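You operate a simulated robot arm through the tools that you are given. There is no shell and no other tool. Be economical: measure what you need, move in short steps, check, and stop when the job is done.

You are at the controls of a simulated robot arm. One attempt, no reset.

JOB
Put one of the sockets from the back strip of the tyre bench on the plate there. Then take the blue piston and leave it on the right end of the blue trolley. Then open the middle trolley drawer, put the jar that says "nuts" from the top of the workbench in the inside of the middle trolley drawer and shut the drawer again. Then take the scoop and leave it on the top of the tool trolley. Then take the grey hub and put it on the book. Then take the yellow spark plug and leave it on top of the purple pad. Do these in the order given.

The check looks at the end state, three seconds after you hand in, the way a careful person would. Anything else that was tipped, shoved, dropped, spilled or broken makes it a failure.

ROBOT AND FRAMES
A 7-joint arm with a fingered hand on a trunk, on a base that drives. Base frame: it is fixed to the floor where the robot stands at the start and does not move with it; the origin is under the middle of the robot, x ahead of it, y to its left, z up; the surface under the hand at the start is at about z = 85. Units: cm, degrees, N and s.
Its first joint turns from -115.0 to 115.0 degrees. Places, roughly: blue piston (6x6x5 cm) [100, -220, 90]; book [-250, 50, 75]; green jar, red jar, white jar [100, -275, 75]; grey hub [50, -350, 75]; inside of the middle trolley drawer [-170, -400, 60]; middle trolley drawer [-170, -400, 60]; plate (20x10x1 cm) [90, -60, 90]; purple pad (6x5x6 cm) [90, -160, 90]; right end of the blue trolley [-330, -370, 80]; scoop (19x7x4 cm) [100, -280, 90]; socket [100, -25, 75]; top of the tool trolley [-170, -380, 90]; yellow spark plug (3x3x9 cm) [70, -490, 90]. Payload 5 kg.
Tool frame: the origin (TCP) lies between the finger pads and is the grasp point; the fingertips stand 3.2 cm ahead of it; z points along the fingers, y is the line along which they close. The gripper opens to 16 cm. The gripper's body begins 8.9 cm behind the TCP. The gripper is a hand of 4 fingers: y runs from the thumb to the fingers, the wrist lies at [0, 0, -26.7] in the tool frame.
Orientation is that of the tool frame in the base frame, as a unit quaternion [x, y, z, w]. With the fingers straight down and closing along the base's y, the tool's x points along the base's -x, its y along +y and its z along -z.

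CONTROLS
- The arm moves only by the tool arm_command. Its argument "rows" is a list of rows, each an object of numbers (a shift or turn left out is 0): "dx", "dy", "dz": the shift along the base's x, y, z in units of 30 mm (1.0 is 30 mm); "rx", "ry", "rz": the turn, a rotation vector about the base's x, y, z in units of 6 degrees (1.0 is 6 degrees). In form: [{"dx": .., "dy": .., "dz": .., "rx": .., "ry": .., "rz": ..}, ...]. A call has 1 to 12 rows; each row shifts and turns the commanded pose from where the row before left it. A call with a number of a shift or a turn outside -1 to 1 is refused whole. Rows are played at 5 a second. More than 5 cm and 8.6 degrees between two rows, and nothing of the call is played. Where a pose cannot be reached the arm comes as near as it can. A force on the tool above 40 N (or 10 N above the force at the start of the call, whichever is more), or a blocked arm, ends the call early, and 0.2 s more pass. In this call time passes only in rows, and 0.2 s behind the last. It gives the time, the measured TCP pose, the force on the tool (base axes), the opening and the grip force at its end, in the units of the frame above (readings bear some noise), with the torque about the TCP (base axes, N m) and any sound that the robot's microphone picked up, and new pictures: "views" is both (left out), scene, wrist or none.
- Cameras (640 x 400 px; columns grow to the right, rows downward): "scene" is now at [2.26, 18.93, 181.74]; the picture's right is [-0.18, -0.98, 0.00], its down [-0.63, 0.12, -0.77] and it looks along [0.76, -0.14, -0.64] (base axes); focal length 292 px, centre (320, 200). "wrist" rides on the gripper at [8, -0.4, -11.4] in the tool frame; the picture's right is [0.05, 1.00, 0.00], its down [-0.82, 0.04, -0.58] and it looks along [-0.58, 0.03, 0.82] (tool axes); focal length 265 px, centre (320, 200).
- move_column(by): slides the trunk up (or, below 0, down) by that many cm; the arm and the scene camera ride with it, the base frame stays. It gives what a move gives, with no picture.
- roll_base(legs): drives the robot by 1 to 6 legs, each [ahead, turn to the left] in cm and degrees, along the robot's own axes; the way and the turn of a leg run together, so that a leg with both is an arc; at most 150 cm and 180 degrees a leg. The arm and the cameras ride along, it lands a little off, and it stops where it bumps. It gives what a move gives, and a new picture of the scene camera.
- finger_targets(finger1, finger2, finger3, thumb_bend): sets how far each is bent, from 0 (flat) to 1 (curled in); at 0.3 the hand is open as for a grip, at 0.7 the pads meet at the TCP. One left out holds its place. A second passes; each finger stops where it meets its share of the squeeze, and holds until it gets a number again. It is the only way to open and close the hand. It gives what a move gives, with no picture; readings hold the bend of each and the force on the fingers (four entries, about 0 where the hand has none), thumb and palm.
- head_to(pan, tilt): turns the head with the scene camera to pan (to the left, within 155 degrees either way) and tilt (down, from -29 to 69), counted from straight ahead of the robot. It gives what a move gives, and a new picture of the scene camera.
- measure_at(camera, pixels): for up to 12 pixels [column, row] of the newest picture of that camera ("zoom" is the newest enlarged one), the place [x, y, z] in the base frame of the surface seen there, good to about 0.3 cm. The clock stands still meanwhile.
- inspect(camera, box): a new picture of the part [left, top, right, bottom] of that camera's present view, enlarged. The clock stands still meanwhile.
- hand_in(): hands the job in; it is judged then, once.

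Keep the steps short. Do not move on a guess: measure, check each grasp and each placing, and mend mistakes. In all there are 138 turns and 260 pictures (those below and enlarged ones count). Leave the gripper open and the arm clear of the work at the hand-in unless told otherwise, and finish with a single line.

The tools are called after "Call:" by a JSON object that holds its "op" and its "data". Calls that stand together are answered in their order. arm_command: Moves the arm, as the interface text tells. Its arguments: {"type":"object","properties":{"rows":{"type":"array"},"views":{"type":"string","enum":["both","scene","wrist","none"]}},"required":["rows"]} The other tools are called the same way: move_column (by) slides the trunk up or down; finger_targets (finger1, finger2, finger3, thumb_bend) moves the fingers one by one; roll_base (legs) drives the base; head_to (pan, tilt) turns the head that bears the scene camera; measure_at (camera, pixels) gives the place of the surface under pixels of a picture; inspect (camera, box) takes an enlarged picture of a part of a camera's view; hand_in () hands the job in.

At the start:

```text
time_s: 0.0
eef_pos: [71.2, 18.88, 106.34]
tool_rot: [0.0, 1.0, 0.0, 0.0]
ft_force: [0.9, 0.2, 0.5]
wrist_torque: [-0.05, -0.01, 0.02]
width: 15.99
finger_force: 0.0
shape: jaw
bend: [0.3, 0.3, 0.3, 0.3]
finger forces: [0.1, 0.0, 0.0, 0.1, 0.1, 0.0]
trunk travel left (down, up): [-65.0, 34.0]
robot x, y, heading: [0.09, 0.02, 0.0]
head pan, tilt: [-10.6, 39.8]
```

scene: 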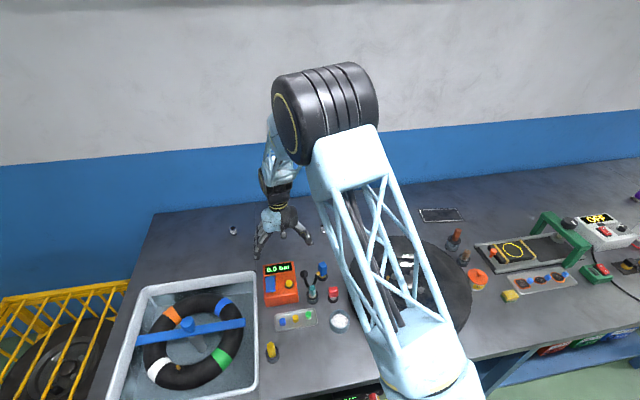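
wrist: 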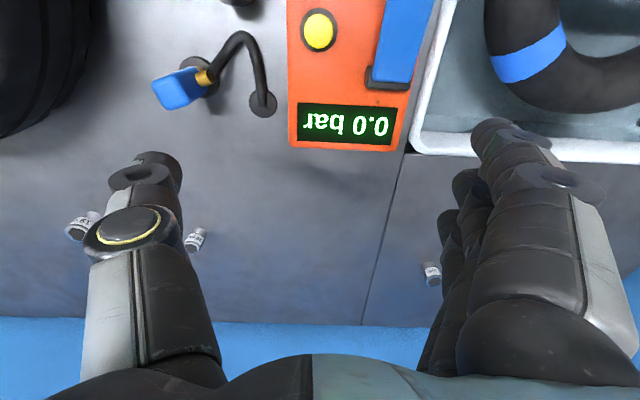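

I see three small sockets near the wall (wrist picture at (85,225), (195,240), (432,272)) and perhaps the plate at scene (440,215). I measure them first.

Call:
{"op": "measure_at", "data": {"camera": "wrist", "pixels": [[78, 228], [92, 218], [192, 242], [200, 234], [432, 272], [432, 284], [300, 250], [300, 318], [300, 345]]}}

Call:
{"op": "measure_at", "data": {"camera": "scene", "pixels": [[440, 215], [424, 211], [456, 211], [462, 220], [427, 221], [233, 230], [323, 229], [516, 250], [560, 240], [500, 185], [455, 240]]}}

Call:
{"op": "inspect", "data": {"camera": "scene", "box": [400, 160, 640, 310]}}

Call:
{"op": "inspect", "data": {"camera": "wrist", "box": [40, 190, 240, 315]}}

```text
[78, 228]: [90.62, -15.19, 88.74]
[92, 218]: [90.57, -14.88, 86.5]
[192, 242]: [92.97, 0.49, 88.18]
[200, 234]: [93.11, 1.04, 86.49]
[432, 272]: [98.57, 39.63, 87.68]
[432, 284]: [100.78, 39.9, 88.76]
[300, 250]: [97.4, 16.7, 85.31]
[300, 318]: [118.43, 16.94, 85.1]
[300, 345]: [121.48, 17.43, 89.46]
```

```text
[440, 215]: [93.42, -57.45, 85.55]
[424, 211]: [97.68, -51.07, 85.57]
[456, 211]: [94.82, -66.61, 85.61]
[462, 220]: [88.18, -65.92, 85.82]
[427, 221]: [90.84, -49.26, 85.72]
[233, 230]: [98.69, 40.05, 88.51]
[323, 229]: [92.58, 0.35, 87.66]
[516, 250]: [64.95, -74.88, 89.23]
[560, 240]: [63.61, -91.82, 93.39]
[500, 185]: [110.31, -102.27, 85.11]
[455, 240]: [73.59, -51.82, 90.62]
```

```text
2.67 times, centred on (520, 235) of scene
```

zoom: 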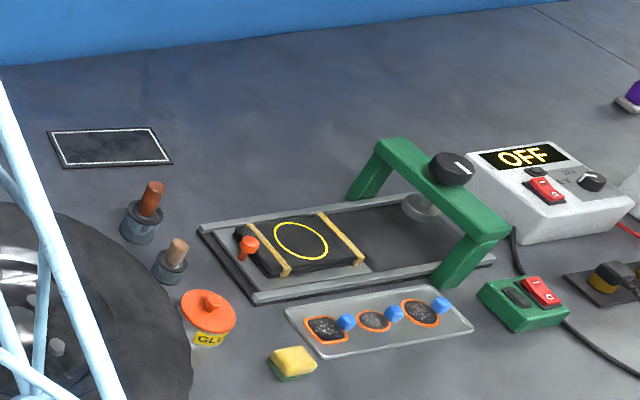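

```text
3.20 times, centred on (140, 252) of wrist
```

zoom: 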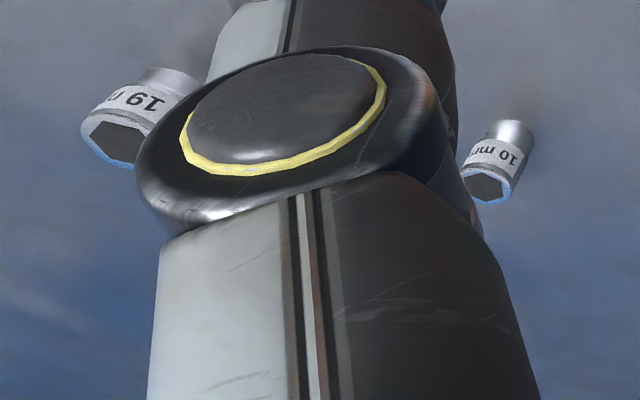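

The bigger 19 mm socket stands at about [91, -15], and the plate at [93, -58, 85.6]. I carry the open hand over the socket, staying high.

Call:
{"op": "arm_command", "data": {"rows": [{"dx": 0.5, "dy": -0.94}, {"dx": 0.5, "dy": -0.94}, {"dx": 0.5, "dy": -0.94}, {"dx": 0.5, "dy": -0.94}, {"dx": 0.5, "dy": -0.94}, {"dx": 0.5, "dy": -0.94}, {"dx": 0.5, "dy": -0.94}, {"dx": 0.5, "dy": -0.94}, {"dx": 0.5, "dy": -0.94}, {"dx": 0.5, "dy": -0.94}, {"dx": 0.5, "dy": -0.94}, {"dx": 0.5, "dy": -0.94}]}}

```text
time_s: 2.6
eef_pos: [89.3, -15.09, 106.33]
tool_rot: [0.001, 1.0, 0.0, 0.0]
ft_force: [-0.9, -0.4, 0.5]
wrist_torque: [0.02, -0.02, 0.04]
width: 15.98
finger_force: 0.1
shape: jaw
bend: [0.3, 0.3, 0.3, 0.3]
finger forces: [0.0, 0.0, 0.1, 0.1, 0.0, 0.0]
trunk travel left (down, up): [-65.0, 34.0]
robot x, y, heading: [-0.14, -0.32, -0.1]
head pan, tilt: [-10.6, 39.8]
```

scene: 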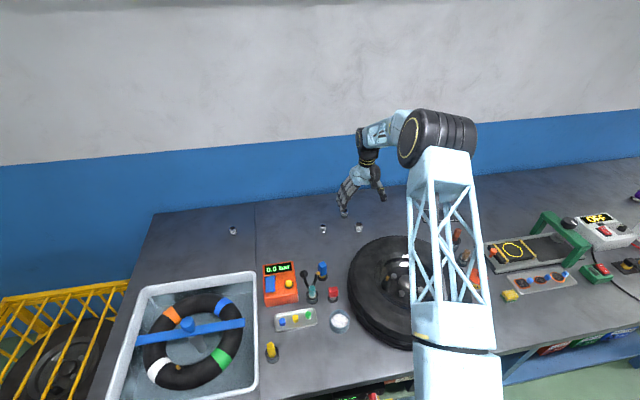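
wrist: 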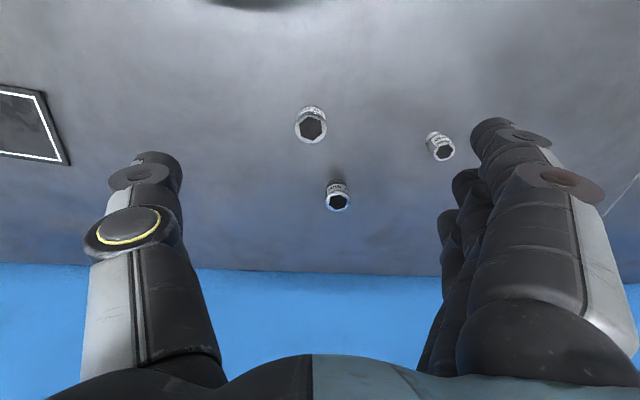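

Now three sockets show in the wrist view at (311,125), (338,198), (441,147). I measure their tops.

Call:
{"op": "measure_at", "data": {"camera": "wrist", "pixels": [[297, 128], [325, 128], [311, 114], [311, 142], [328, 202], [349, 202], [338, 192], [338, 209], [433, 150], [452, 150], [311, 108]]}}

Call:
{"op": "inspect", "data": {"camera": "wrist", "box": [250, 80, 490, 230]}}

Call:
{"op": "measure_at", "data": {"camera": "scene", "pixels": [[380, 245], [370, 300], [345, 230], [359, 226], [470, 375], [400, 392], [520, 345], [270, 372]]}}

```text
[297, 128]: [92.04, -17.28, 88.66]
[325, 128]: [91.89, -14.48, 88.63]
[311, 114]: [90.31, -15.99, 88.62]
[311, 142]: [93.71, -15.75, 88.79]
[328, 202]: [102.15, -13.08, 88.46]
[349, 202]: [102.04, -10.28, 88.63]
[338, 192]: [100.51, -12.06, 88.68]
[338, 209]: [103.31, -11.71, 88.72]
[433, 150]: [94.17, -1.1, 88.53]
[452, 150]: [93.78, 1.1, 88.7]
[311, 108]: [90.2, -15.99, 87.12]
```

```text
2.67 times, centred on (370, 155) of wrist
```

zoom: 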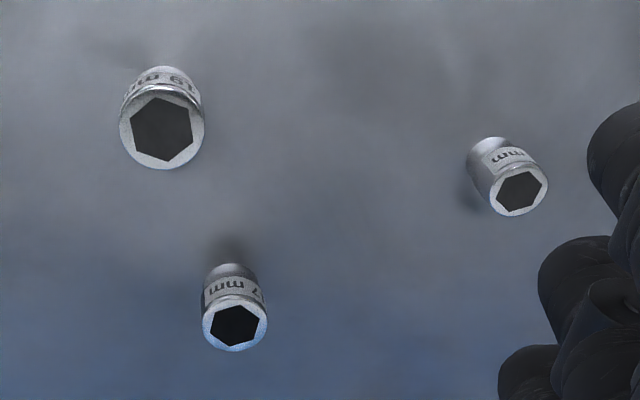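

```text
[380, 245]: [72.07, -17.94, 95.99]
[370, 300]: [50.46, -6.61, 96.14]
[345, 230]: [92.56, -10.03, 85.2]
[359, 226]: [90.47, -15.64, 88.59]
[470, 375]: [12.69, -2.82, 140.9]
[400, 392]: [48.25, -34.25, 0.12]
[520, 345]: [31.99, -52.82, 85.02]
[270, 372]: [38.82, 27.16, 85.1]
```

The 19 mm socket centre is [92.0, -15.9], top 88.6. I narrow the fingers a bit, then descend straight over it.

Call:
{"op": "finger_targets", "data": {"finger1": 0.45, "finger2": 0.45, "finger3": 0.45, "thumb_bend": 0.45}}

Call:
{"op": "arm_command", "data": {"rows": [{"dx": 0.45, "dy": -0.13, "dz": -0.5}, {"dx": 0.45, "dy": -0.13, "dz": -0.8}, {"dz": -0.9}, {"dz": -0.9}, {"dz": -0.8}]}}

```text
time_s: 3.6
eef_pos: [89.24, -14.89, 106.45]
tool_rot: [0.0, 1.0, 0.0, 0.0]
ft_force: [0.1, -0.1, 0.1]
wrist_torque: [0.0, 0.0, 0.02]
width: 11.24
finger_force: 0.0
shape: fingers
bend: [0.45, 0.45, 0.45, 0.45]
finger forces: [0.1, 0.0, 0.0, 0.1, 0.0, 0.0]
trunk travel left (down, up): [-65.0, 34.0]
robot x, y, heading: [0.13, -0.11, -0.1]
head pan, tilt: [-10.6, 39.8]
```

```text
time_s: 4.8
eef_pos: [92.03, -15.91, 94.69]
tool_rot: [0.0, 1.0, 0.0, 0.0]
ft_force: [-0.1, 0.1, 0.3]
wrist_torque: [-0.02, 0.01, 0.02]
width: 11.22
finger_force: 0.0
shape: fingers
bend: [0.45, 0.45, 0.45, 0.45]
finger forces: [0.0, 0.0, 0.1, 0.0, 0.0, 0.0]
trunk travel left (down, up): [-65.0, 34.0]
robot x, y, heading: [-0.45, 0.06, 0.1]
head pan, tilt: [-10.6, 39.8]
```

scene: 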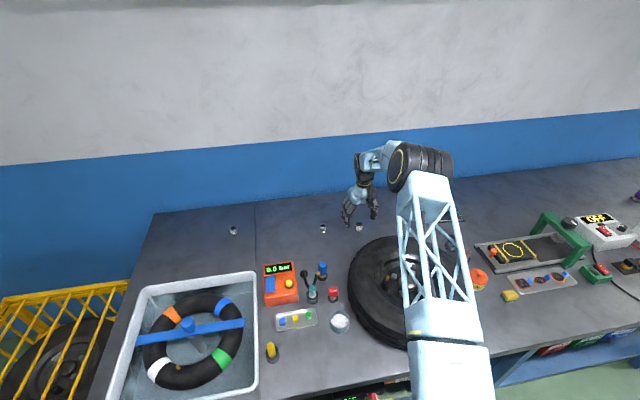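
wrist: 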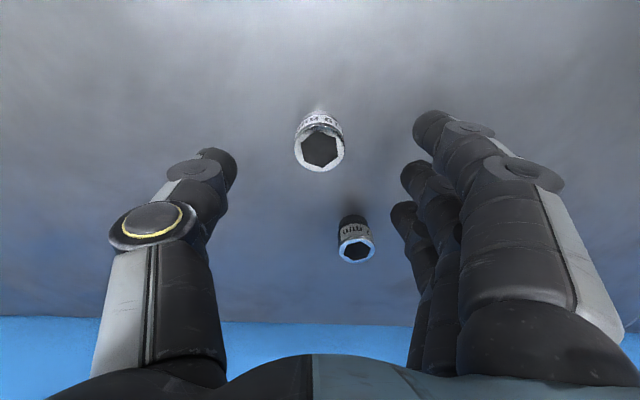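

Centred over the socket at (320,150). I go down about 6 cm, watching the 17 mm neighbour.

Call:
{"op": "arm_command", "data": {"rows": [{"dz": -0.7}, {"dz": -0.7}, {"dz": -0.6}]}}

```text
time_s: 5.6
eef_pos: [92.13, -15.87, 88.96]
tool_rot: [0.0, 1.0, 0.0, 0.001]
ft_force: [0.8, -1.0, 10.5]
wrist_torque: [0.56, 0.15, -0.06]
width: 11.24
finger_force: 5.5
shape: fingers
bend: [0.45, 0.45, 0.45, 0.45]
finger forces: [6.5, 2.5, 1.1, 0.0, 0.9, 0.0]
trunk travel left (down, up): [-65.0, 34.0]
robot x, y, heading: [-0.13, -0.38, -0.1]
head pan, tilt: [-10.6, 39.8]
```

scene: 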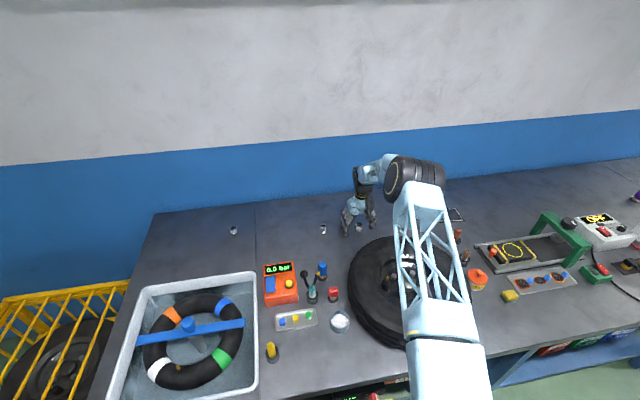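
wrist: 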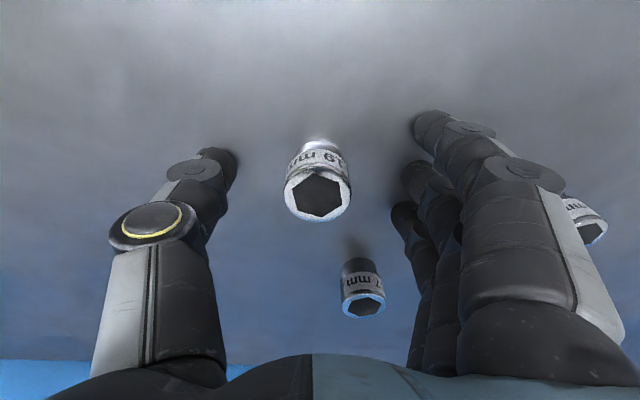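

The fingertips touch the bench (10 N). I lift 0.7 cm and measure fingertips and sockets for clearance.

Call:
{"op": "arm_command", "data": {"rows": [{"dz": 0.25}], "views": "wrist"}}

Call:
{"op": "measure_at", "data": {"camera": "wrist", "pixels": [[425, 120], [410, 175], [398, 215], [228, 165], [347, 295], [380, 295], [317, 190]]}}

```text
time_s: 6.0
eef_pos: [91.76, -15.81, 89.49]
tool_rot: [0.0, 1.0, 0.0, 0.0]
ft_force: [-0.4, -0.3, 0.4]
wrist_torque: [0.01, -0.03, 0.0]
width: 11.22
finger_force: 0.0
shape: fingers
bend: [0.45, 0.45, 0.45, 0.45]
finger forces: [0.0, 0.1, 0.0, 0.0, 0.0, 0.0]
trunk travel left (down, up): [-65.0, 34.0]
robot x, y, heading: [0.17, 0.29, -0.1]
head pan, tilt: [-10.6, 39.8]
```

wrist: 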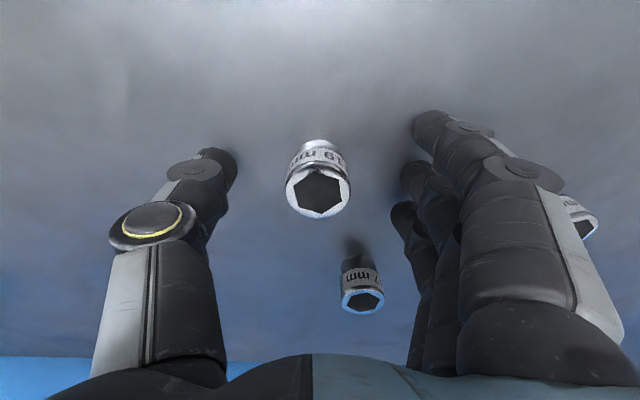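

```text
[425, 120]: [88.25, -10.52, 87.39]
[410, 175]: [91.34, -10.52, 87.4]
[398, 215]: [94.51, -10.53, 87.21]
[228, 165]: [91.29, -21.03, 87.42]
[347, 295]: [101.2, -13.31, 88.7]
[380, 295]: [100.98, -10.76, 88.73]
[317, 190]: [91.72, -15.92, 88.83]
```

Finger 2 and the thumb (x≈91.5) are in line with the socket. I pinch with those only; the others stay.

Call:
{"op": "finger_targets", "data": {"finger2": 0.8, "thumb_bend": 0.8}}

Call:
{"op": "arm_command", "data": {"rows": [{"dz": 0.5}, {"dz": 0.8}, {"dz": 0.8}, {"dz": 0.8}]}}

```text
time_s: 7.0
eef_pos: [91.83, -15.75, 89.49]
tool_rot: [0.0, 1.0, 0.0, 0.0]
ft_force: [-0.5, -0.7, -1.0]
wrist_torque: [-0.01, -0.02, 0.0]
width: 6.08
finger_force: 15.4
shape: fingers
bend: [0.45, 0.55, 0.45, 0.75]
finger forces: [0.0, 15.5, 0.0, 0.0, 15.6, 0.0]
trunk travel left (down, up): [-65.0, 34.0]
robot x, y, heading: [-0.2, -0.08, -0.1]
head pan, tilt: [-10.6, 39.8]
```

```text
time_s: 8.0
eef_pos: [91.91, -15.71, 98.0]
tool_rot: [0.0, 1.0, 0.001, 0.0]
ft_force: [-0.2, -0.3, -1.5]
wrist_torque: [0.01, -0.01, 0.02]
width: 6.12
finger_force: 15.8
shape: fingers
bend: [0.45, 0.55, 0.45, 0.75]
finger forces: [0.0, 15.5, 0.0, 0.0, 15.8, 0.0]
trunk travel left (down, up): [-65.0, 34.0]
robot x, y, heading: [-0.05, 0.11, 0.2]
head pan, tilt: [-10.6, 39.8]
```

scene: 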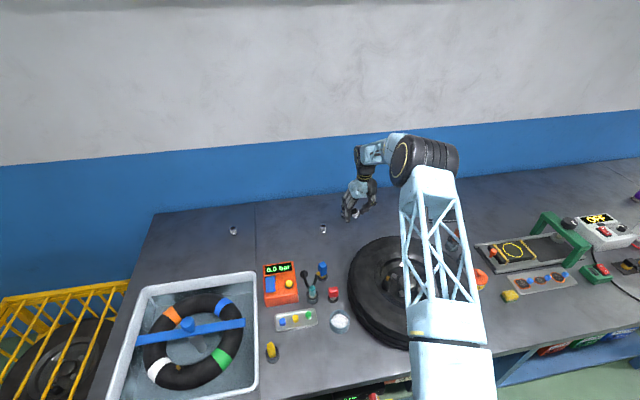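
wrist: 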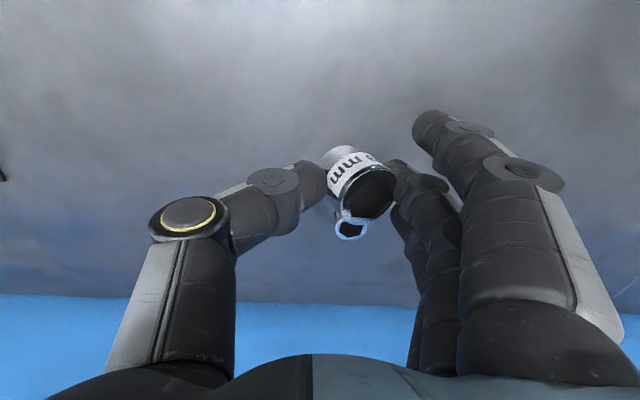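

The socket is held and lifted, somewhat tilted. I zoom in to judge the tilt.

Call:
{"op": "inspect", "data": {"camera": "wrist", "box": [240, 100, 480, 250]}}

Call:
{"op": "measure_at", "data": {"camera": "zoom", "pixels": [[240, 120], [265, 160], [290, 200], [300, 270], [400, 220], [350, 260], [345, 195], [300, 345]]}}

```text
2.67 times, centred on (360, 175) of wrist
```

zoom: 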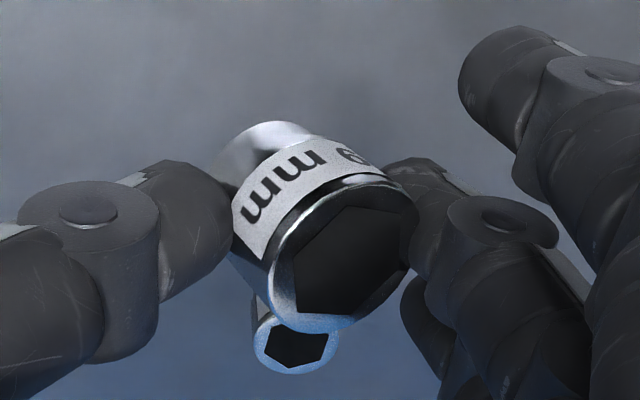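

```text
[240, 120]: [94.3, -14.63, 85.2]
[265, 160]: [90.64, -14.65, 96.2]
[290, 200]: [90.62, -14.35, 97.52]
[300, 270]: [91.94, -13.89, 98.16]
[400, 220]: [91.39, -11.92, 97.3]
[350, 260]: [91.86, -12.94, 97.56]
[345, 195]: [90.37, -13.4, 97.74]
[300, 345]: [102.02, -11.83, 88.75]
```

It is tilted about 24° (top toward +y); I'll undo that at the placing. Now I lift and retract the arm, then turn the base right so as to drive along the bench.

Call:
{"op": "arm_command", "data": {"rows": [{"dz": 1}, {"dz": 1}, {"dz": 1}, {"dz": 1, "dx": -0.9}, {"dz": 1, "dx": -1}, {"dz": 1, "dx": -1}, {"dz": 1, "dx": -1}, {"dx": -1}, {"dx": -1}, {"dx": -1}, {"dx": -1}, {"dx": -1}], "views": "none"}}

Call:
{"op": "head_to", "data": {"pan": -90, "tilt": 35}}

```text
time_s: 10.6
eef_pos: [65.25, -15.9, 119.41]
tool_rot: [0.0, 1.0, 0.0, 0.001]
ft_force: [-0.6, 0.3, -0.6]
wrist_torque: [-0.03, 0.05, 0.0]
width: 6.08
finger_force: 15.3
shape: fingers
bend: [0.45, 0.55, 0.45, 0.75]
finger forces: [0.0, 15.6, 0.0, 0.1, 15.8, 0.0]
trunk travel left (down, up): [-65.0, 34.0]
robot x, y, heading: [0.08, 0.3, 0.2]
head pan, tilt: [-10.6, 39.8]
```

```text
time_s: 12.1
eef_pos: [65.42, -15.82, 119.37]
tool_rot: [0.0, 1.0, 0.001, 0.0]
ft_force: [-0.3, 0.4, 0.0]
wrist_torque: [-0.01, 0.01, 0.01]
width: 6.06
finger_force: 15.5
shape: fingers
bend: [0.45, 0.55, 0.45, 0.75]
finger forces: [0.0, 15.5, 0.0, 0.0, 15.6, 0.1]
trunk travel left (down, up): [-65.0, 34.0]
robot x, y, heading: [0.03, -0.01, 0.5]
head pan, tilt: [-90.0, 35.0]
```

scene: 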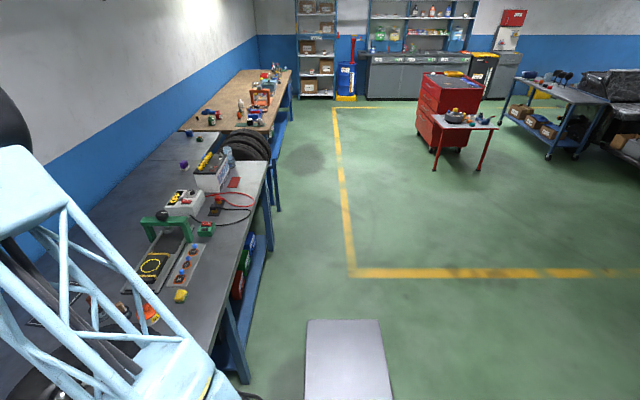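

A clear view along the room. I measure the bench front edge, the grey box at (345,360), and main furniture.

Call:
{"op": "measure_at", "data": {"camera": "scene", "pixels": [[345, 350], [310, 325], [378, 325], [240, 250], [268, 170], [288, 75], [275, 150], [200, 380], [350, 250], [350, 272], [420, 150], [455, 60]]}}

Call:
{"op": "inspect", "data": {"camera": "scene", "box": [140, 50, 300, 150]}}

Call:
{"op": "inspect", "data": {"camera": "scene", "box": [390, 50, 630, 200]}}

```text
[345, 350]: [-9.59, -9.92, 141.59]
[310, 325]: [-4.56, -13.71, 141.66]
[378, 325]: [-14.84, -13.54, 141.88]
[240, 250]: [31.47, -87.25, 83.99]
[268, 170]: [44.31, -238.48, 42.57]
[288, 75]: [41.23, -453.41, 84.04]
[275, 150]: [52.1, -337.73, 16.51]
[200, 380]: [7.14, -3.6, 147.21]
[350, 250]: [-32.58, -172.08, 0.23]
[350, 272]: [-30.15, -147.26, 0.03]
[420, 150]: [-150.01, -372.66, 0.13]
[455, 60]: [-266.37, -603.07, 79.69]
```

```text
4.00 times, centred on (220, 100) of scene
```

zoom: 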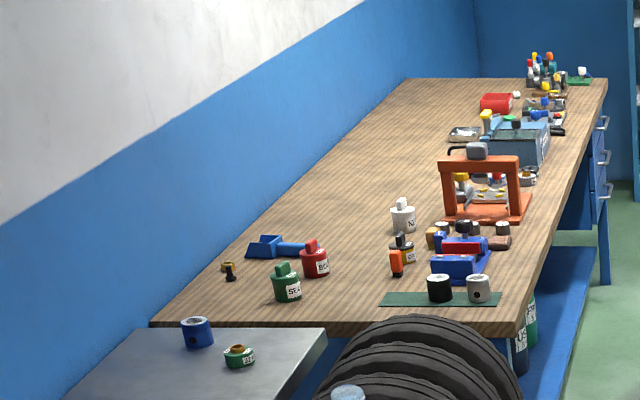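

```text
2.67 times, centred on (510, 125) of scene
```

zoom: 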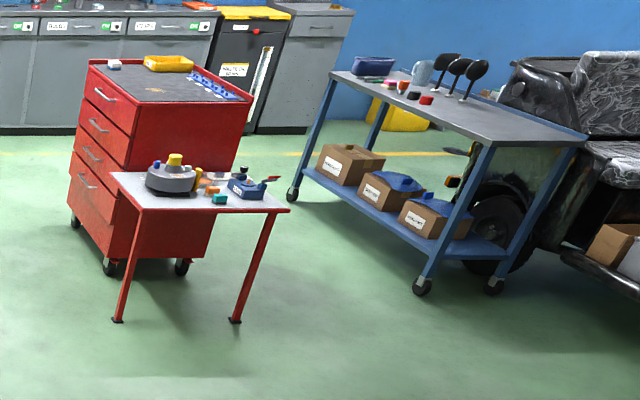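

Bench edge is at x≈31.5 along the way. I turn the base right by 90°.

Call:
{"op": "roll_base", "data": {"legs": [[0, -90]]}}

```text
time_s: 15.6
eef_pos: [4.64, -67.2, 119.43]
tool_rot: [0.59, 0.807, 0.001, 0.0]
ft_force: [0.2, -0.4, -2.0]
wrist_torque: [0.0, 0.04, 0.03]
width: 6.02
finger_force: 15.3
shape: fingers
bend: [0.45, 0.55, 0.45, 0.75]
finger forces: [0.0, 15.3, 0.1, 0.0, 15.5, 0.0]
trunk travel left (down, up): [-65.0, 34.0]
robot x, y, heading: [-0.06, -0.03, -72.4]
head pan, tilt: [-90.0, 35.0]
stopped in leg 1: the robot was blocked; the commanded pose is now the measured one
```

scene: 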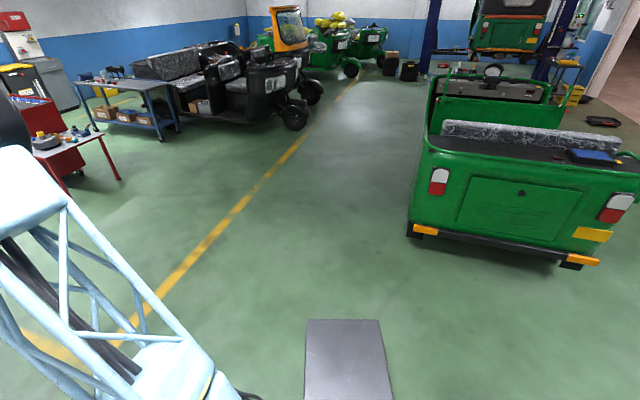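

Blocked at -72°, likely a base corner near the bench. I back off 20 cm and finish the turn.

Call:
{"op": "roll_base", "data": {"legs": [[-20, 0], [0, -17.6]]}}

```text
time_s: 18.2
eef_pos: [-21.72, -46.16, 119.32]
tool_rot: [0.705, 0.709, 0.0, 0.0]
ft_force: [-0.5, 0.3, -0.2]
wrist_torque: [-0.03, 0.0, 0.01]
width: 5.99
finger_force: 15.1
shape: fingers
bend: [0.45, 0.55, 0.45, 0.75]
finger forces: [0.0, 15.1, 0.1, 0.1, 15.4, 0.1]
trunk travel left (down, up): [-65.0, 34.0]
robot x, y, heading: [-6.27, 19.23, -89.4]
head pan, tilt: [-90.0, 35.0]
```

scene: 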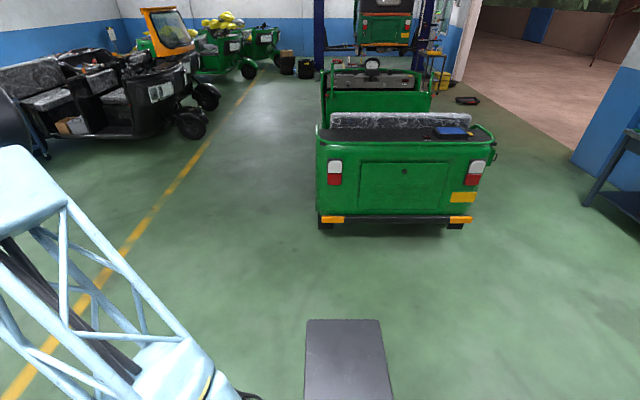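

At heading -89°. I drive ahead 72 cm in a slight S to come to about [0, -53], parallel to the bench, and look left.

Call:
{"op": "roll_base", "data": {"legs": [[36, 10], [36, -10]]}}

Call:
{"op": "head_to", "data": {"pan": 90, "tilt": 42}}

```text
time_s: 22.4
eef_pos: [-15.41, -117.27, 119.33]
tool_rot: [0.706, 0.708, 0.001, -0.001]
ft_force: [0.5, 0.2, -1.1]
wrist_torque: [0.04, 0.0, -0.01]
width: 6.02
finger_force: 15.3
shape: fingers
bend: [0.45, 0.55, 0.45, 0.75]
finger forces: [0.0, 15.2, 0.1, 0.1, 15.4, 0.1]
trunk travel left (down, up): [-65.0, 34.0]
robot x, y, heading: [0.4, -51.16, -89.8]
head pan, tilt: [-90.0, 35.0]
```

scene: 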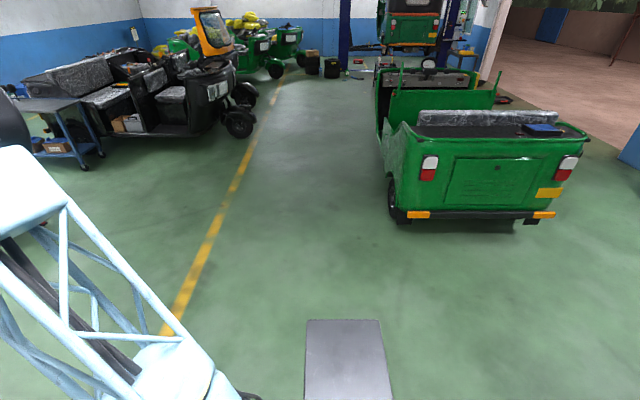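

```text
time_s: 25.1
eef_pos: [-15.27, -117.14, 119.35]
tool_rot: [0.706, 0.708, 0.001, 0.0]
ft_force: [0.6, -0.6, 0.5]
wrist_torque: [-0.01, 0.02, -0.01]
width: 6.02
finger_force: 15.1
shape: fingers
bend: [0.45, 0.55, 0.45, 0.75]
finger forces: [0.0, 15.2, 0.1, 0.0, 15.4, 0.0]
trunk travel left (down, up): [-65.0, 34.0]
robot x, y, heading: [0.57, -51.62, -89.9]
head pan, tilt: [90.0, 42.0]
```

scene: 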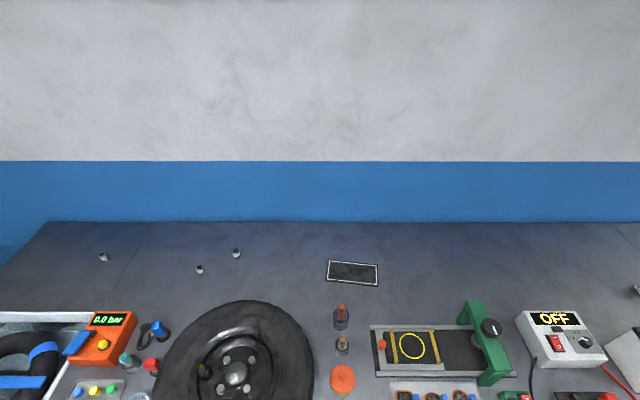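

Robot stands at [0.5, -51.5]. I swing the arm left in a chord toward the plate, turning the hand with it, well above the bench.

Call:
{"op": "arm_command", "data": {"rows": [{"dx": 1, "dy": 0.656, "rz": 0.5}, {"dx": 1, "dy": 0.656, "rz": 0.5}, {"dx": 1, "dy": 0.656, "rz": 0.5}, {"dx": 1, "dy": 0.656, "rz": 0.5}, {"dx": 1, "dy": 0.656, "rz": 0.5}, {"dx": 1, "dy": 0.656, "rz": 0.5}, {"dx": 1, "dy": 0.656, "rz": 0.5}, {"dx": 1, "dy": 0.656, "rz": 0.5}, {"dx": 1, "dy": 0.656, "rz": 0.5}, {"dx": 1, "dy": 0.656, "rz": 0.5}, {"dx": 1, "dy": 0.656, "rz": 0.5}, {"dx": 1, "dy": 0.656, "rz": 0.5}], "views": "none"}}

Call:
{"op": "arm_command", "data": {"rows": [{"dx": 1, "dy": 0.656, "rz": 0.5}, {"dx": 1, "dy": 0.656, "rz": 0.5}, {"dx": 1, "dy": 0.656, "rz": 0.5}, {"dx": 1, "dy": 0.656, "rz": 0.5}, {"dx": 1, "dy": 0.656, "rz": 0.5}, {"dx": 1, "dy": 0.656, "rz": 0.5}, {"dx": 1, "dy": 0.656, "rz": 0.5}, {"dx": 1, "dy": 0.656, "rz": 0.5}, {"dx": 1, "dy": 0.656, "rz": 0.5}, {"dx": 1, "dy": 0.656, "rz": 0.5}, {"dx": 1, "dy": 0.656, "rz": 0.5}, {"dx": 1, "dy": 0.656, "rz": 0.5}], "views": "none"}}

Call:
{"op": "arm_command", "data": {"rows": [{"dx": 1, "dy": 0.656, "rz": 0.5}, {"dx": 1, "dy": 0.656, "rz": 0.5}, {"dx": 1, "dy": 0.656, "rz": 0.5}, {"dx": 1, "dy": 0.656, "rz": 0.5}, {"dx": 1, "dy": 0.656, "rz": 0.5}, {"dx": 1, "dy": 0.656, "rz": 0.5}, {"dx": 0.9, "dz": -0.5}, {"dx": 0.9, "dz": -0.7}, {"dx": 0.9, "dz": -0.7}, {"dx": 0.9, "dz": -0.7}, {"dx": 0.9, "dz": -0.7}, {"dx": 0.9, "dz": -0.7}]}}

```text
time_s: 27.7
eef_pos: [20.9, -93.47, 119.29]
tool_rot: [0.453, 0.892, -0.001, 0.001]
ft_force: [0.2, 0.9, -0.8]
wrist_torque: [-0.04, 0.07, -0.02]
width: 6.01
finger_force: 15.4
shape: fingers
bend: [0.45, 0.54, 0.45, 0.75]
finger forces: [0.1, 15.4, 0.0, 0.0, 15.4, 0.0]
trunk travel left (down, up): [-65.0, 34.0]
robot x, y, heading: [0.3, -51.93, -89.6]
head pan, tilt: [90.0, 42.0]
```

```text
time_s: 30.3
eef_pos: [56.92, -69.87, 119.55]
tool_rot: [0.155, 0.988, 0.0, -0.002]
ft_force: [-0.4, 0.3, -1.9]
wrist_torque: [-0.01, 0.05, 0.01]
width: 6.01
finger_force: 15.1
shape: fingers
bend: [0.45, 0.54, 0.45, 0.75]
finger forces: [0.0, 15.5, 0.0, 0.1, 15.5, 0.1]
trunk travel left (down, up): [-65.0, 34.0]
robot x, y, heading: [0.53, -51.25, -90.3]
head pan, tilt: [90.0, 42.0]
```

```text
time_s: 32.9
eef_pos: [91.26, -58.29, 107.14]
tool_rot: [-0.002, 1.0, -0.001, -0.001]
ft_force: [0.3, 0.0, 0.2]
wrist_torque: [-0.02, 0.02, 0.0]
width: 6.03
finger_force: 14.9
shape: fingers
bend: [0.45, 0.55, 0.45, 0.75]
finger forces: [0.0, 15.1, 0.0, 0.0, 15.1, 0.0]
trunk travel left (down, up): [-65.0, 34.0]
robot x, y, heading: [0.34, -51.97, -90.3]
head pan, tilt: [90.0, 42.0]
```

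scene: 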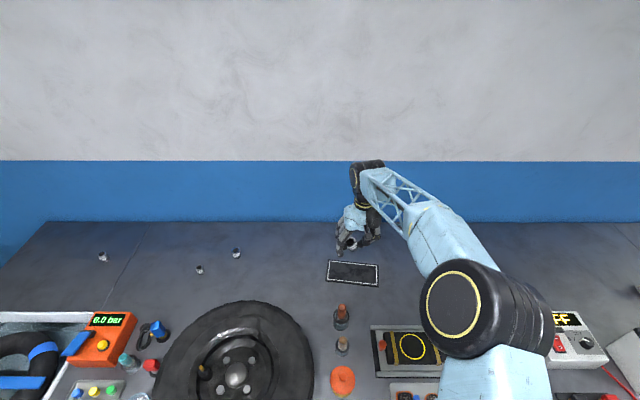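
wrist: 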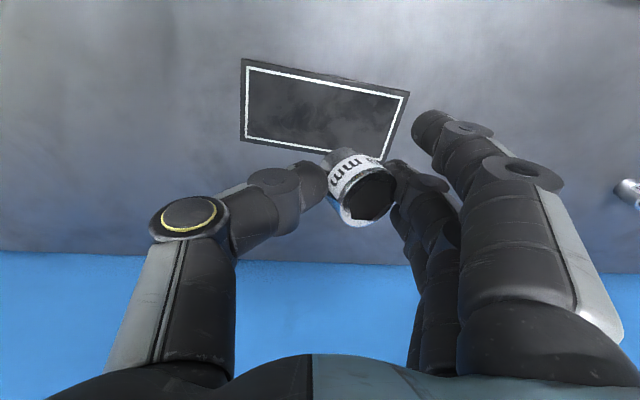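

The plate shows at (325,110) in the wrist picture. I turn the hand +24° about x to right the socket and then measure.

Call:
{"op": "arm_command", "data": {"rows": [{"rx": 0.8, "dz": -0.6}, {"rx": 0.8, "dz": -0.6}, {"rx": 0.8, "dz": -0.6}, {"rx": 0.8, "dz": -0.5}, {"rx": 0.8, "dz": -0.3}], "views": "wrist"}}

Call:
{"op": "inspect", "data": {"camera": "wrist", "box": [200, 40, 520, 240]}}

```text
time_s: 34.1
eef_pos: [91.0, -58.25, 99.6]
tool_rot: [-0.002, 0.978, 0.209, 0.0]
ft_force: [0.6, 0.8, -0.9]
wrist_torque: [-0.02, 0.02, 0.0]
width: 6.01
finger_force: 15.3
shape: fingers
bend: [0.45, 0.55, 0.45, 0.75]
finger forces: [0.0, 15.1, 0.0, 0.0, 15.5, 0.0]
trunk travel left (down, up): [-65.0, 34.0]
robot x, y, heading: [0.31, -52.01, -89.7]
head pan, tilt: [90.0, 42.0]
```

wrist: 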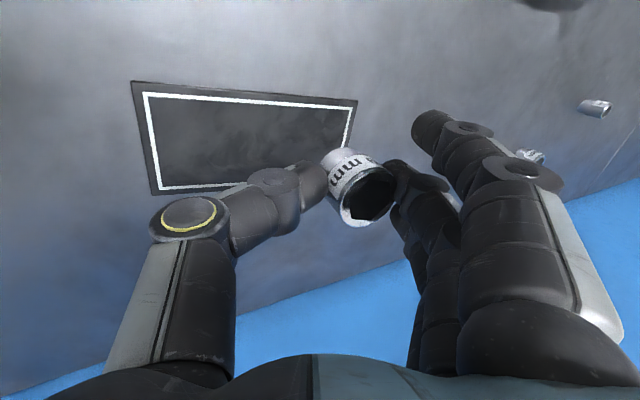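

```text
2.00 times, centred on (360, 140) of wrist
```

zoom: 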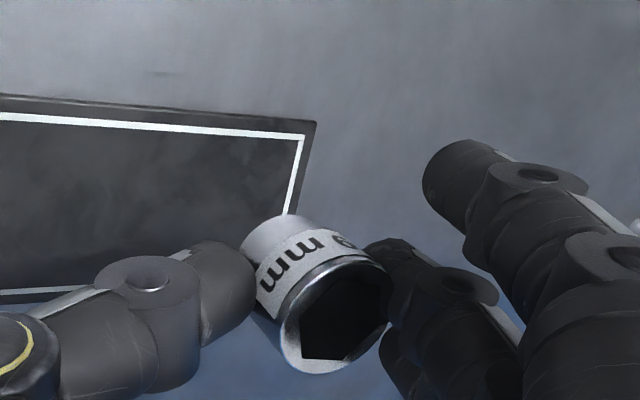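

Call:
{"op": "measure_at", "data": {"camera": "zoom", "pixels": [[295, 350], [293, 320], [384, 290], [345, 268], [375, 272], [330, 366], [315, 122], [5, 95], [40, 120], [262, 250], [180, 270]]}}

Call:
{"op": "measure_at", "data": {"camera": "wrist", "pixels": [[132, 83], [156, 194], [356, 101], [240, 140], [320, 155]]}}

```text
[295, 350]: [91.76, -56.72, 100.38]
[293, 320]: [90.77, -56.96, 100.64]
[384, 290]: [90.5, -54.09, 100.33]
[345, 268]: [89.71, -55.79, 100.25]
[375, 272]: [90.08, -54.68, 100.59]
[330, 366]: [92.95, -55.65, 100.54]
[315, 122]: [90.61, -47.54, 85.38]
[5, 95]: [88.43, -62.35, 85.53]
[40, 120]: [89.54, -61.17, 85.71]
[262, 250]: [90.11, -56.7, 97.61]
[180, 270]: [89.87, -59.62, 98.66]
```

```text
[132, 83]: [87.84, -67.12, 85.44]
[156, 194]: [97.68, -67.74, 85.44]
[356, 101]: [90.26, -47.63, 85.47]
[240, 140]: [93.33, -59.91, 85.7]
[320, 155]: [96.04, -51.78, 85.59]
```

The rim is now level; socket centre [91.3, -55.4], bottom about 96.9. I shift to the plate middle and go down ~10.4 cm.

Call:
{"op": "arm_command", "data": {"rows": [{"dx": 0.37, "dy": -0.43, "dz": -0.4}, {"dx": 0.37, "dy": -0.43, "dz": -0.6}, {"dz": -0.8}, {"dz": -0.8}, {"dz": -0.6}, {"dz": -0.3}], "views": "wrist"}}

Call:
{"op": "measure_at", "data": {"camera": "wrist", "pixels": [[347, 214], [348, 198], [390, 190], [362, 222], [375, 172], [240, 140]]}}

```text
time_s: 35.5
eef_pos: [93.2, -60.67, 88.99]
tool_rot: [-0.002, 0.978, 0.209, -0.001]
ft_force: [-0.7, 0.1, -0.5]
wrist_torque: [-0.01, -0.01, 0.01]
width: 6.02
finger_force: 15.2
shape: fingers
bend: [0.45, 0.55, 0.45, 0.75]
finger forces: [0.0, 15.0, 0.0, 0.0, 15.2, 0.0]
trunk travel left (down, up): [-65.0, 34.0]
robot x, y, heading: [0.08, -51.68, -89.9]
head pan, tilt: [90.0, 42.0]
```

wrist: 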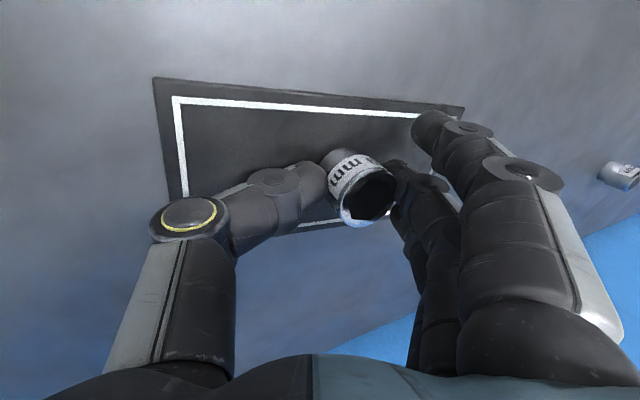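

```text
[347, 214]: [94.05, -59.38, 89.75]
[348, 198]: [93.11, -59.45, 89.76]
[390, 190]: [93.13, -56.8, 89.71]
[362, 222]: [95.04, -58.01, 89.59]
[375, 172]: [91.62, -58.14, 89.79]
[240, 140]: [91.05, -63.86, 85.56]
```

Rim at 89.75, needs about 89.25. I lower 0.4 cm and feel for contact.

Call:
{"op": "arm_command", "data": {"rows": [{"dz": -0.1}, {"dz": -0.06}], "views": "none"}}

```text
time_s: 36.1
eef_pos: [93.3, -60.76, 88.5]
tool_rot: [-0.001, 0.978, 0.208, -0.001]
ft_force: [-0.7, 0.5, 0.3]
wrist_torque: [-0.03, 0.0, -0.01]
width: 6.02
finger_force: 15.6
shape: fingers
bend: [0.45, 0.55, 0.45, 0.75]
finger forces: [0.0, 15.3, 0.0, 0.0, 16.3, 0.1]
trunk travel left (down, up): [-65.0, 34.0]
robot x, y, heading: [0.83, -51.75, -89.9]
head pan, tilt: [90.0, 42.0]
```

Just about touching. I open thumb and finger 2 a little.

Call:
{"op": "finger_targets", "data": {"finger2": 0.45, "thumb_bend": 0.62}}

Call:
{"op": "inspect", "data": {"camera": "wrist", "box": [200, 40, 520, 240]}}

```text
time_s: 37.1
eef_pos: [93.17, -60.68, 88.88]
tool_rot: [-0.002, 0.978, 0.208, 0.002]
ft_force: [7.6, 0.4, 23.2]
wrist_torque: [0.12, -0.2, -0.05]
width: 6.06
finger_force: 11.8
shape: fingers
bend: [0.45, 0.45, 0.45, 0.73]
finger forces: [0.1, 0.0, 0.0, 0.0, 23.8, 0.0]
trunk travel left (down, up): [-65.0, 34.0]
robot x, y, heading: [0.8, -51.73, -90.0]
head pan, tilt: [90.0, 42.0]
```

```text
2.00 times, centred on (360, 140) of wrist
```

zoom: 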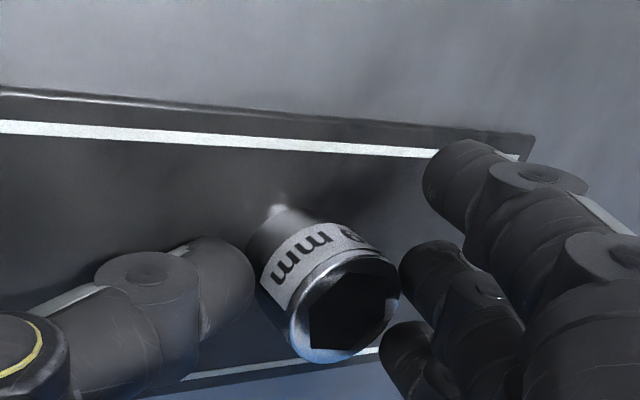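

The thumb tip presses on the plate as it straightens (23 N). I lift 0.9 cm first, then open on.

Call:
{"op": "arm_command", "data": {"rows": [{"dz": 0.15}, {"dz": 0.15}], "views": "wrist"}}

```text
time_s: 37.7
eef_pos: [93.11, -60.55, 89.26]
tool_rot: [-0.003, 0.978, 0.208, -0.002]
ft_force: [-0.5, 3.3, 10.1]
wrist_torque: [0.13, 0.02, 0.04]
width: 6.57
finger_force: 4.9
shape: fingers
bend: [0.45, 0.45, 0.45, 0.66]
finger forces: [0.0, 0.1, 0.0, 0.1, 9.8, 0.0]
trunk travel left (down, up): [-65.0, 34.0]
robot x, y, heading: [0.25, -51.69, -89.6]
head pan, tilt: [90.0, 42.0]
```

wrist: 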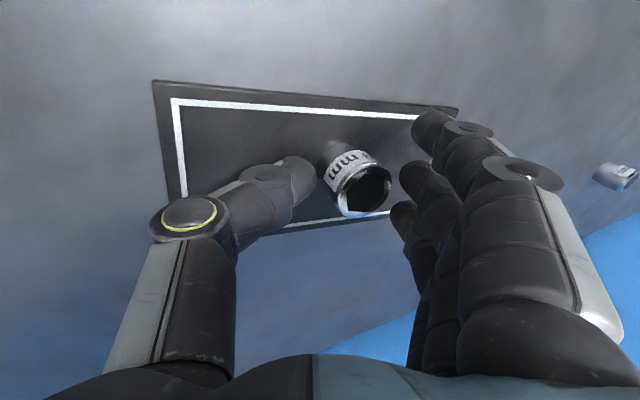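

The socket stands free. I lift up while undoing the tilt, then look at it.

Call:
{"op": "arm_command", "data": {"rows": [{"dz": 0.2}, {"dz": 0.3}, {"dz": 0.8}, {"dz": 1}, {"dz": 1}, {"dz": 1, "rx": -1}, {"dz": 1, "rx": -1}, {"dz": 1, "rx": -1}, {"dz": 1, "rx": -1}, {"dz": 1, "dx": -1}, {"dz": 1, "dx": -1}, {"dx": -1, "dz": 1}], "views": "both"}}

Call:
{"op": "inspect", "data": {"camera": "wrist", "box": [240, 100, 480, 250]}}

```text
time_s: 40.3
eef_pos: [84.11, -60.74, 120.62]
tool_rot: [-0.002, 1.0, 0.0, 0.001]
ft_force: [-0.5, -0.2, 0.0]
wrist_torque: [-0.01, -0.08, -0.02]
width: 7.75
finger_force: 0.1
shape: fingers
bend: [0.45, 0.45, 0.45, 0.62]
finger forces: [0.0, 0.1, 0.0, 0.0, 0.0, 0.0]
trunk travel left (down, up): [-65.0, 34.0]
robot x, y, heading: [0.38, -51.74, -89.7]
head pan, tilt: [90.0, 42.0]
```

scene: 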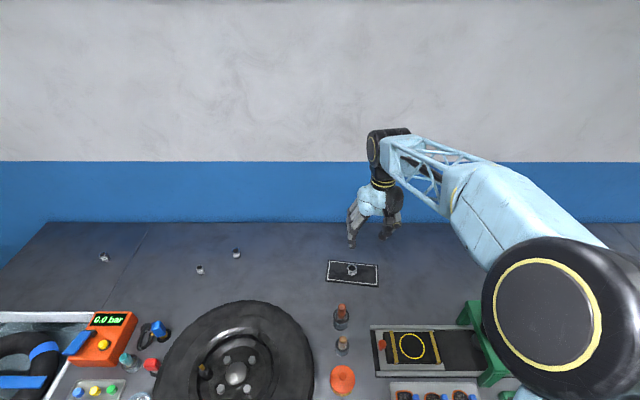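
wrist: 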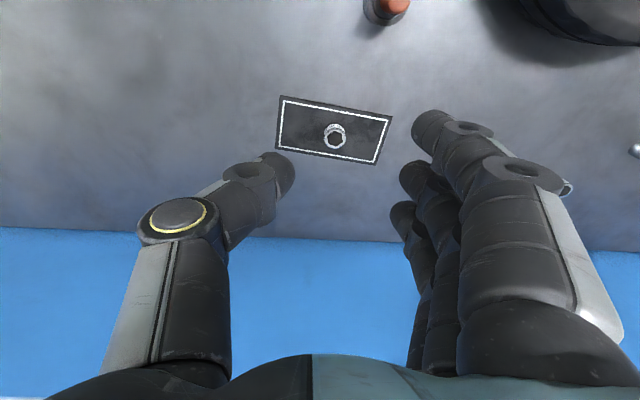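

```text
2.67 times, centred on (360, 175) of wrist
```

zoom: 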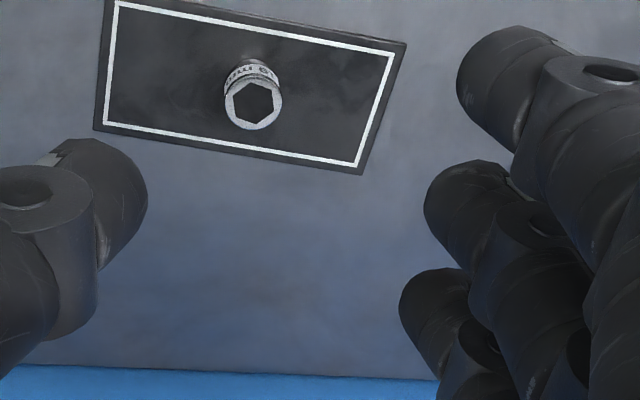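

The socket stands upright in the plate. Now retract and raise the arm a bit, open the hand, and drive along the bench ~162 cm toward the blue piston.

Call:
{"op": "arm_command", "data": {"rows": [{"dx": -1, "dz": 0.8, "dy": 0.5}, {"dx": -1, "dz": 0.8, "dy": 0.5}, {"dx": -1, "dz": 0.8, "dy": 0.5}, {"dx": -1, "dy": 0.5}, {"dx": -1, "dy": 0.5}, {"dx": -1, "dy": 0.5}, {"dx": -1, "dy": 0.5}], "views": "none"}}

Call:
{"op": "finger_targets", "data": {"finger1": 0.3, "finger2": 0.3, "finger3": 0.3, "thumb_bend": 0.3}}

Call:
{"op": "roll_base", "data": {"legs": [[110, 0], [52, 0]]}}

```text
time_s: 41.9
eef_pos: [63.21, -50.01, 127.7]
tool_rot: [-0.001, 1.0, 0.0, 0.0]
ft_force: [0.6, -0.6, -0.3]
wrist_torque: [-0.01, -0.04, 0.0]
width: 7.76
finger_force: 0.0
shape: fingers
bend: [0.45, 0.45, 0.45, 0.62]
finger forces: [0.1, 0.0, 0.1, 0.0, 0.0, 0.1]
trunk travel left (down, up): [-65.0, 34.0]
robot x, y, heading: [0.56, -51.57, -89.8]
head pan, tilt: [90.0, 42.0]
```

```text
time_s: 42.9
eef_pos: [63.39, -49.99, 127.43]
tool_rot: [-0.002, 1.0, 0.0, -0.002]
ft_force: [-0.1, -0.6, -0.4]
wrist_torque: [0.01, -0.01, 0.02]
width: 17.0
finger_force: 0.1
shape: fingers
bend: [0.3, 0.3, 0.3, 0.3]
finger forces: [0.0, 0.0, 0.0, 0.1, 0.0, 0.0]
trunk travel left (down, up): [-65.0, 34.0]
robot x, y, heading: [0.34, -51.73, -89.8]
head pan, tilt: [90.0, 42.0]
```

```text
time_s: 45.1
eef_pos: [63.2, -65.9, 127.55]
tool_rot: [-0.014, 1.0, 0.002, 0.0]
ft_force: [0.1, -2.9, 0.1]
wrist_torque: [0.29, 0.02, 0.0]
width: 17.11
finger_force: 0.1
shape: fingers
bend: [0.3, 0.3, 0.3, 0.3]
finger forces: [0.1, 0.1, 0.0, 0.1, 0.0, 0.1]
trunk travel left (down, up): [-65.0, 34.0]
robot x, y, heading: [-0.32, -68.71, -80.6]
head pan, tilt: [90.0, 42.0]
stopped in leg 1: the robot was blocked; the commanded pose is now the measured one
```

scene: 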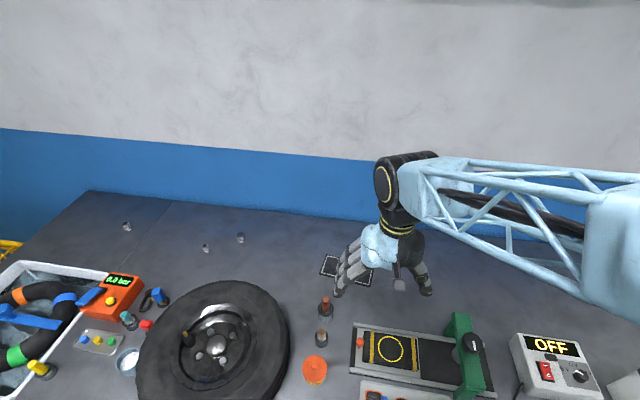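

Blocked at y=-68.7 with the left side caught. I look down to see what it met.

Call:
{"op": "head_to", "data": {"pan": 30, "tilt": 65}}

```text
time_s: 46.4
eef_pos: [63.1, -64.87, 127.52]
tool_rot: [-0.015, 1.0, 0.001, 0.0]
ft_force: [0.1, -0.9, 0.0]
wrist_torque: [0.0, -0.01, 0.0]
width: 17.1
finger_force: 0.0
shape: fingers
bend: [0.3, 0.3, 0.3, 0.3]
finger forces: [0.0, 0.0, 0.1, 0.1, 0.0, 0.0]
trunk travel left (down, up): [-65.0, 34.0]
robot x, y, heading: [-0.56, -68.6, -80.4]
head pan, tilt: [30.0, 65.0]
```

scene: 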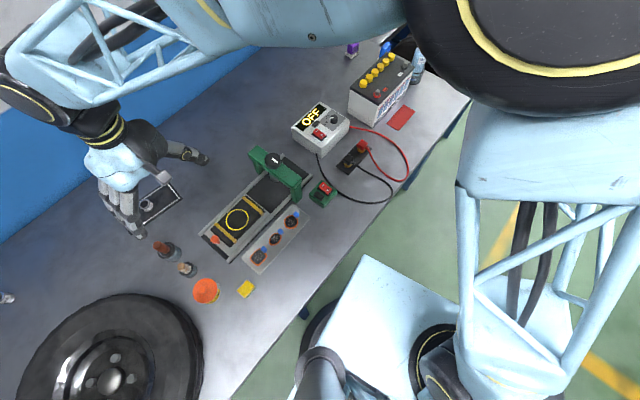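

I see the base's front at (370,258) and a dark wheel at (315,330) close to the bench leg (305,308). I measure these.

Call:
{"op": "measure_at", "data": {"camera": "scene", "pixels": [[370, 260], [455, 298], [318, 340], [305, 312], [330, 305], [262, 350], [312, 318], [430, 165], [440, 200]]}}

Call:
{"op": "inspect", "data": {"camera": "scene", "box": [240, 220, 480, 370]}}

```text
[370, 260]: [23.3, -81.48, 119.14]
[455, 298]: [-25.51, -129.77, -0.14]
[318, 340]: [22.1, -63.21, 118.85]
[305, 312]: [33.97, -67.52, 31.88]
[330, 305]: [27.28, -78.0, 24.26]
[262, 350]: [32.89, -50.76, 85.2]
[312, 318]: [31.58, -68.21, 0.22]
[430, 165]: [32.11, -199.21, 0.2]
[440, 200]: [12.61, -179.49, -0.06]
```

```text
2.67 times, centred on (360, 295) of scene
```

zoom: 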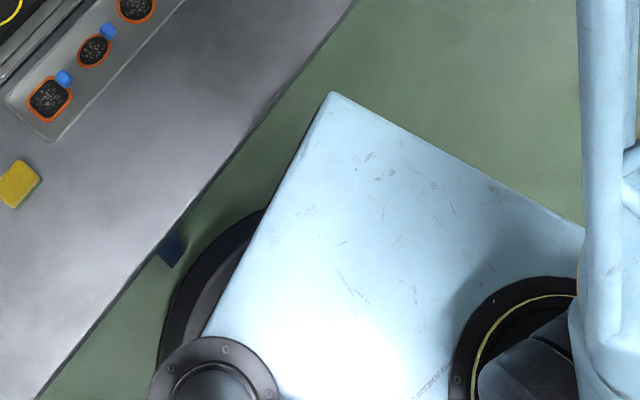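

The base (about 32 cm radius) met the bench leg at [34,-67]. I back off, swing a bit right, and pass with more room.

Call:
{"op": "roll_base", "data": {"legs": [[-10, 0], [0, -17], [60, 0], [0, 8], [90, 0]]}}

Call:
{"op": "head_to", "data": {"pan": 75, "tilt": 45}}

```text
time_s: 56.5
eef_pos: [56.23, -214.2, 127.5]
tool_rot: [0.058, 0.998, 0.0, 0.0]
ft_force: [-0.3, -0.2, -0.2]
wrist_torque: [-0.01, 0.01, 0.0]
width: 17.09
finger_force: 0.1
shape: fingers
bend: [0.3, 0.3, 0.3, 0.3]
finger forces: [0.0, 0.1, 0.1, 0.0, 0.0, 0.1]
trunk travel left (down, up): [-65.0, 34.0]
robot x, y, heading: [-7.5, -208.3, -89.3]
head pan, tilt: [30.0, 65.0]
```

scene: 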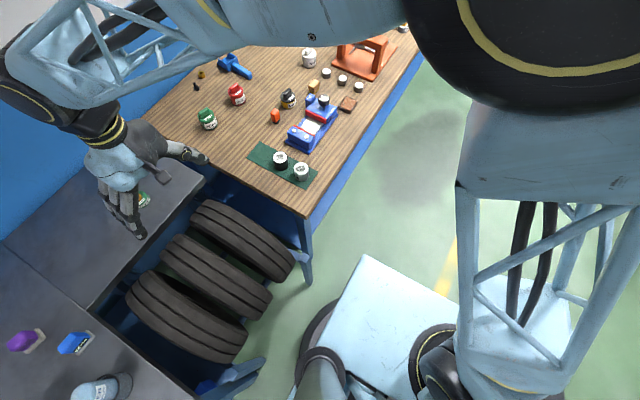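

```text
time_s: 57.6
eef_pos: [56.25, -214.14, 127.57]
tool_rot: [0.058, 0.998, 0.001, 0.0]
ft_force: [0.2, 0.2, -0.3]
wrist_torque: [-0.01, -0.02, 0.0]
width: 17.08
finger_force: 0.2
shape: fingers
bend: [0.3, 0.3, 0.3, 0.3]
finger forces: [0.1, 0.1, 0.0, 0.0, 0.0, 0.0]
trunk travel left (down, up): [-65.0, 34.0]
robot x, y, heading: [-7.13, -208.39, -89.1]
head pan, tilt: [75.0, 45.0]
```

scene: 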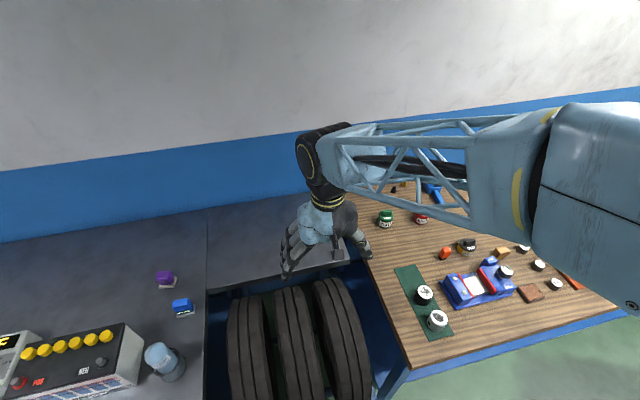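

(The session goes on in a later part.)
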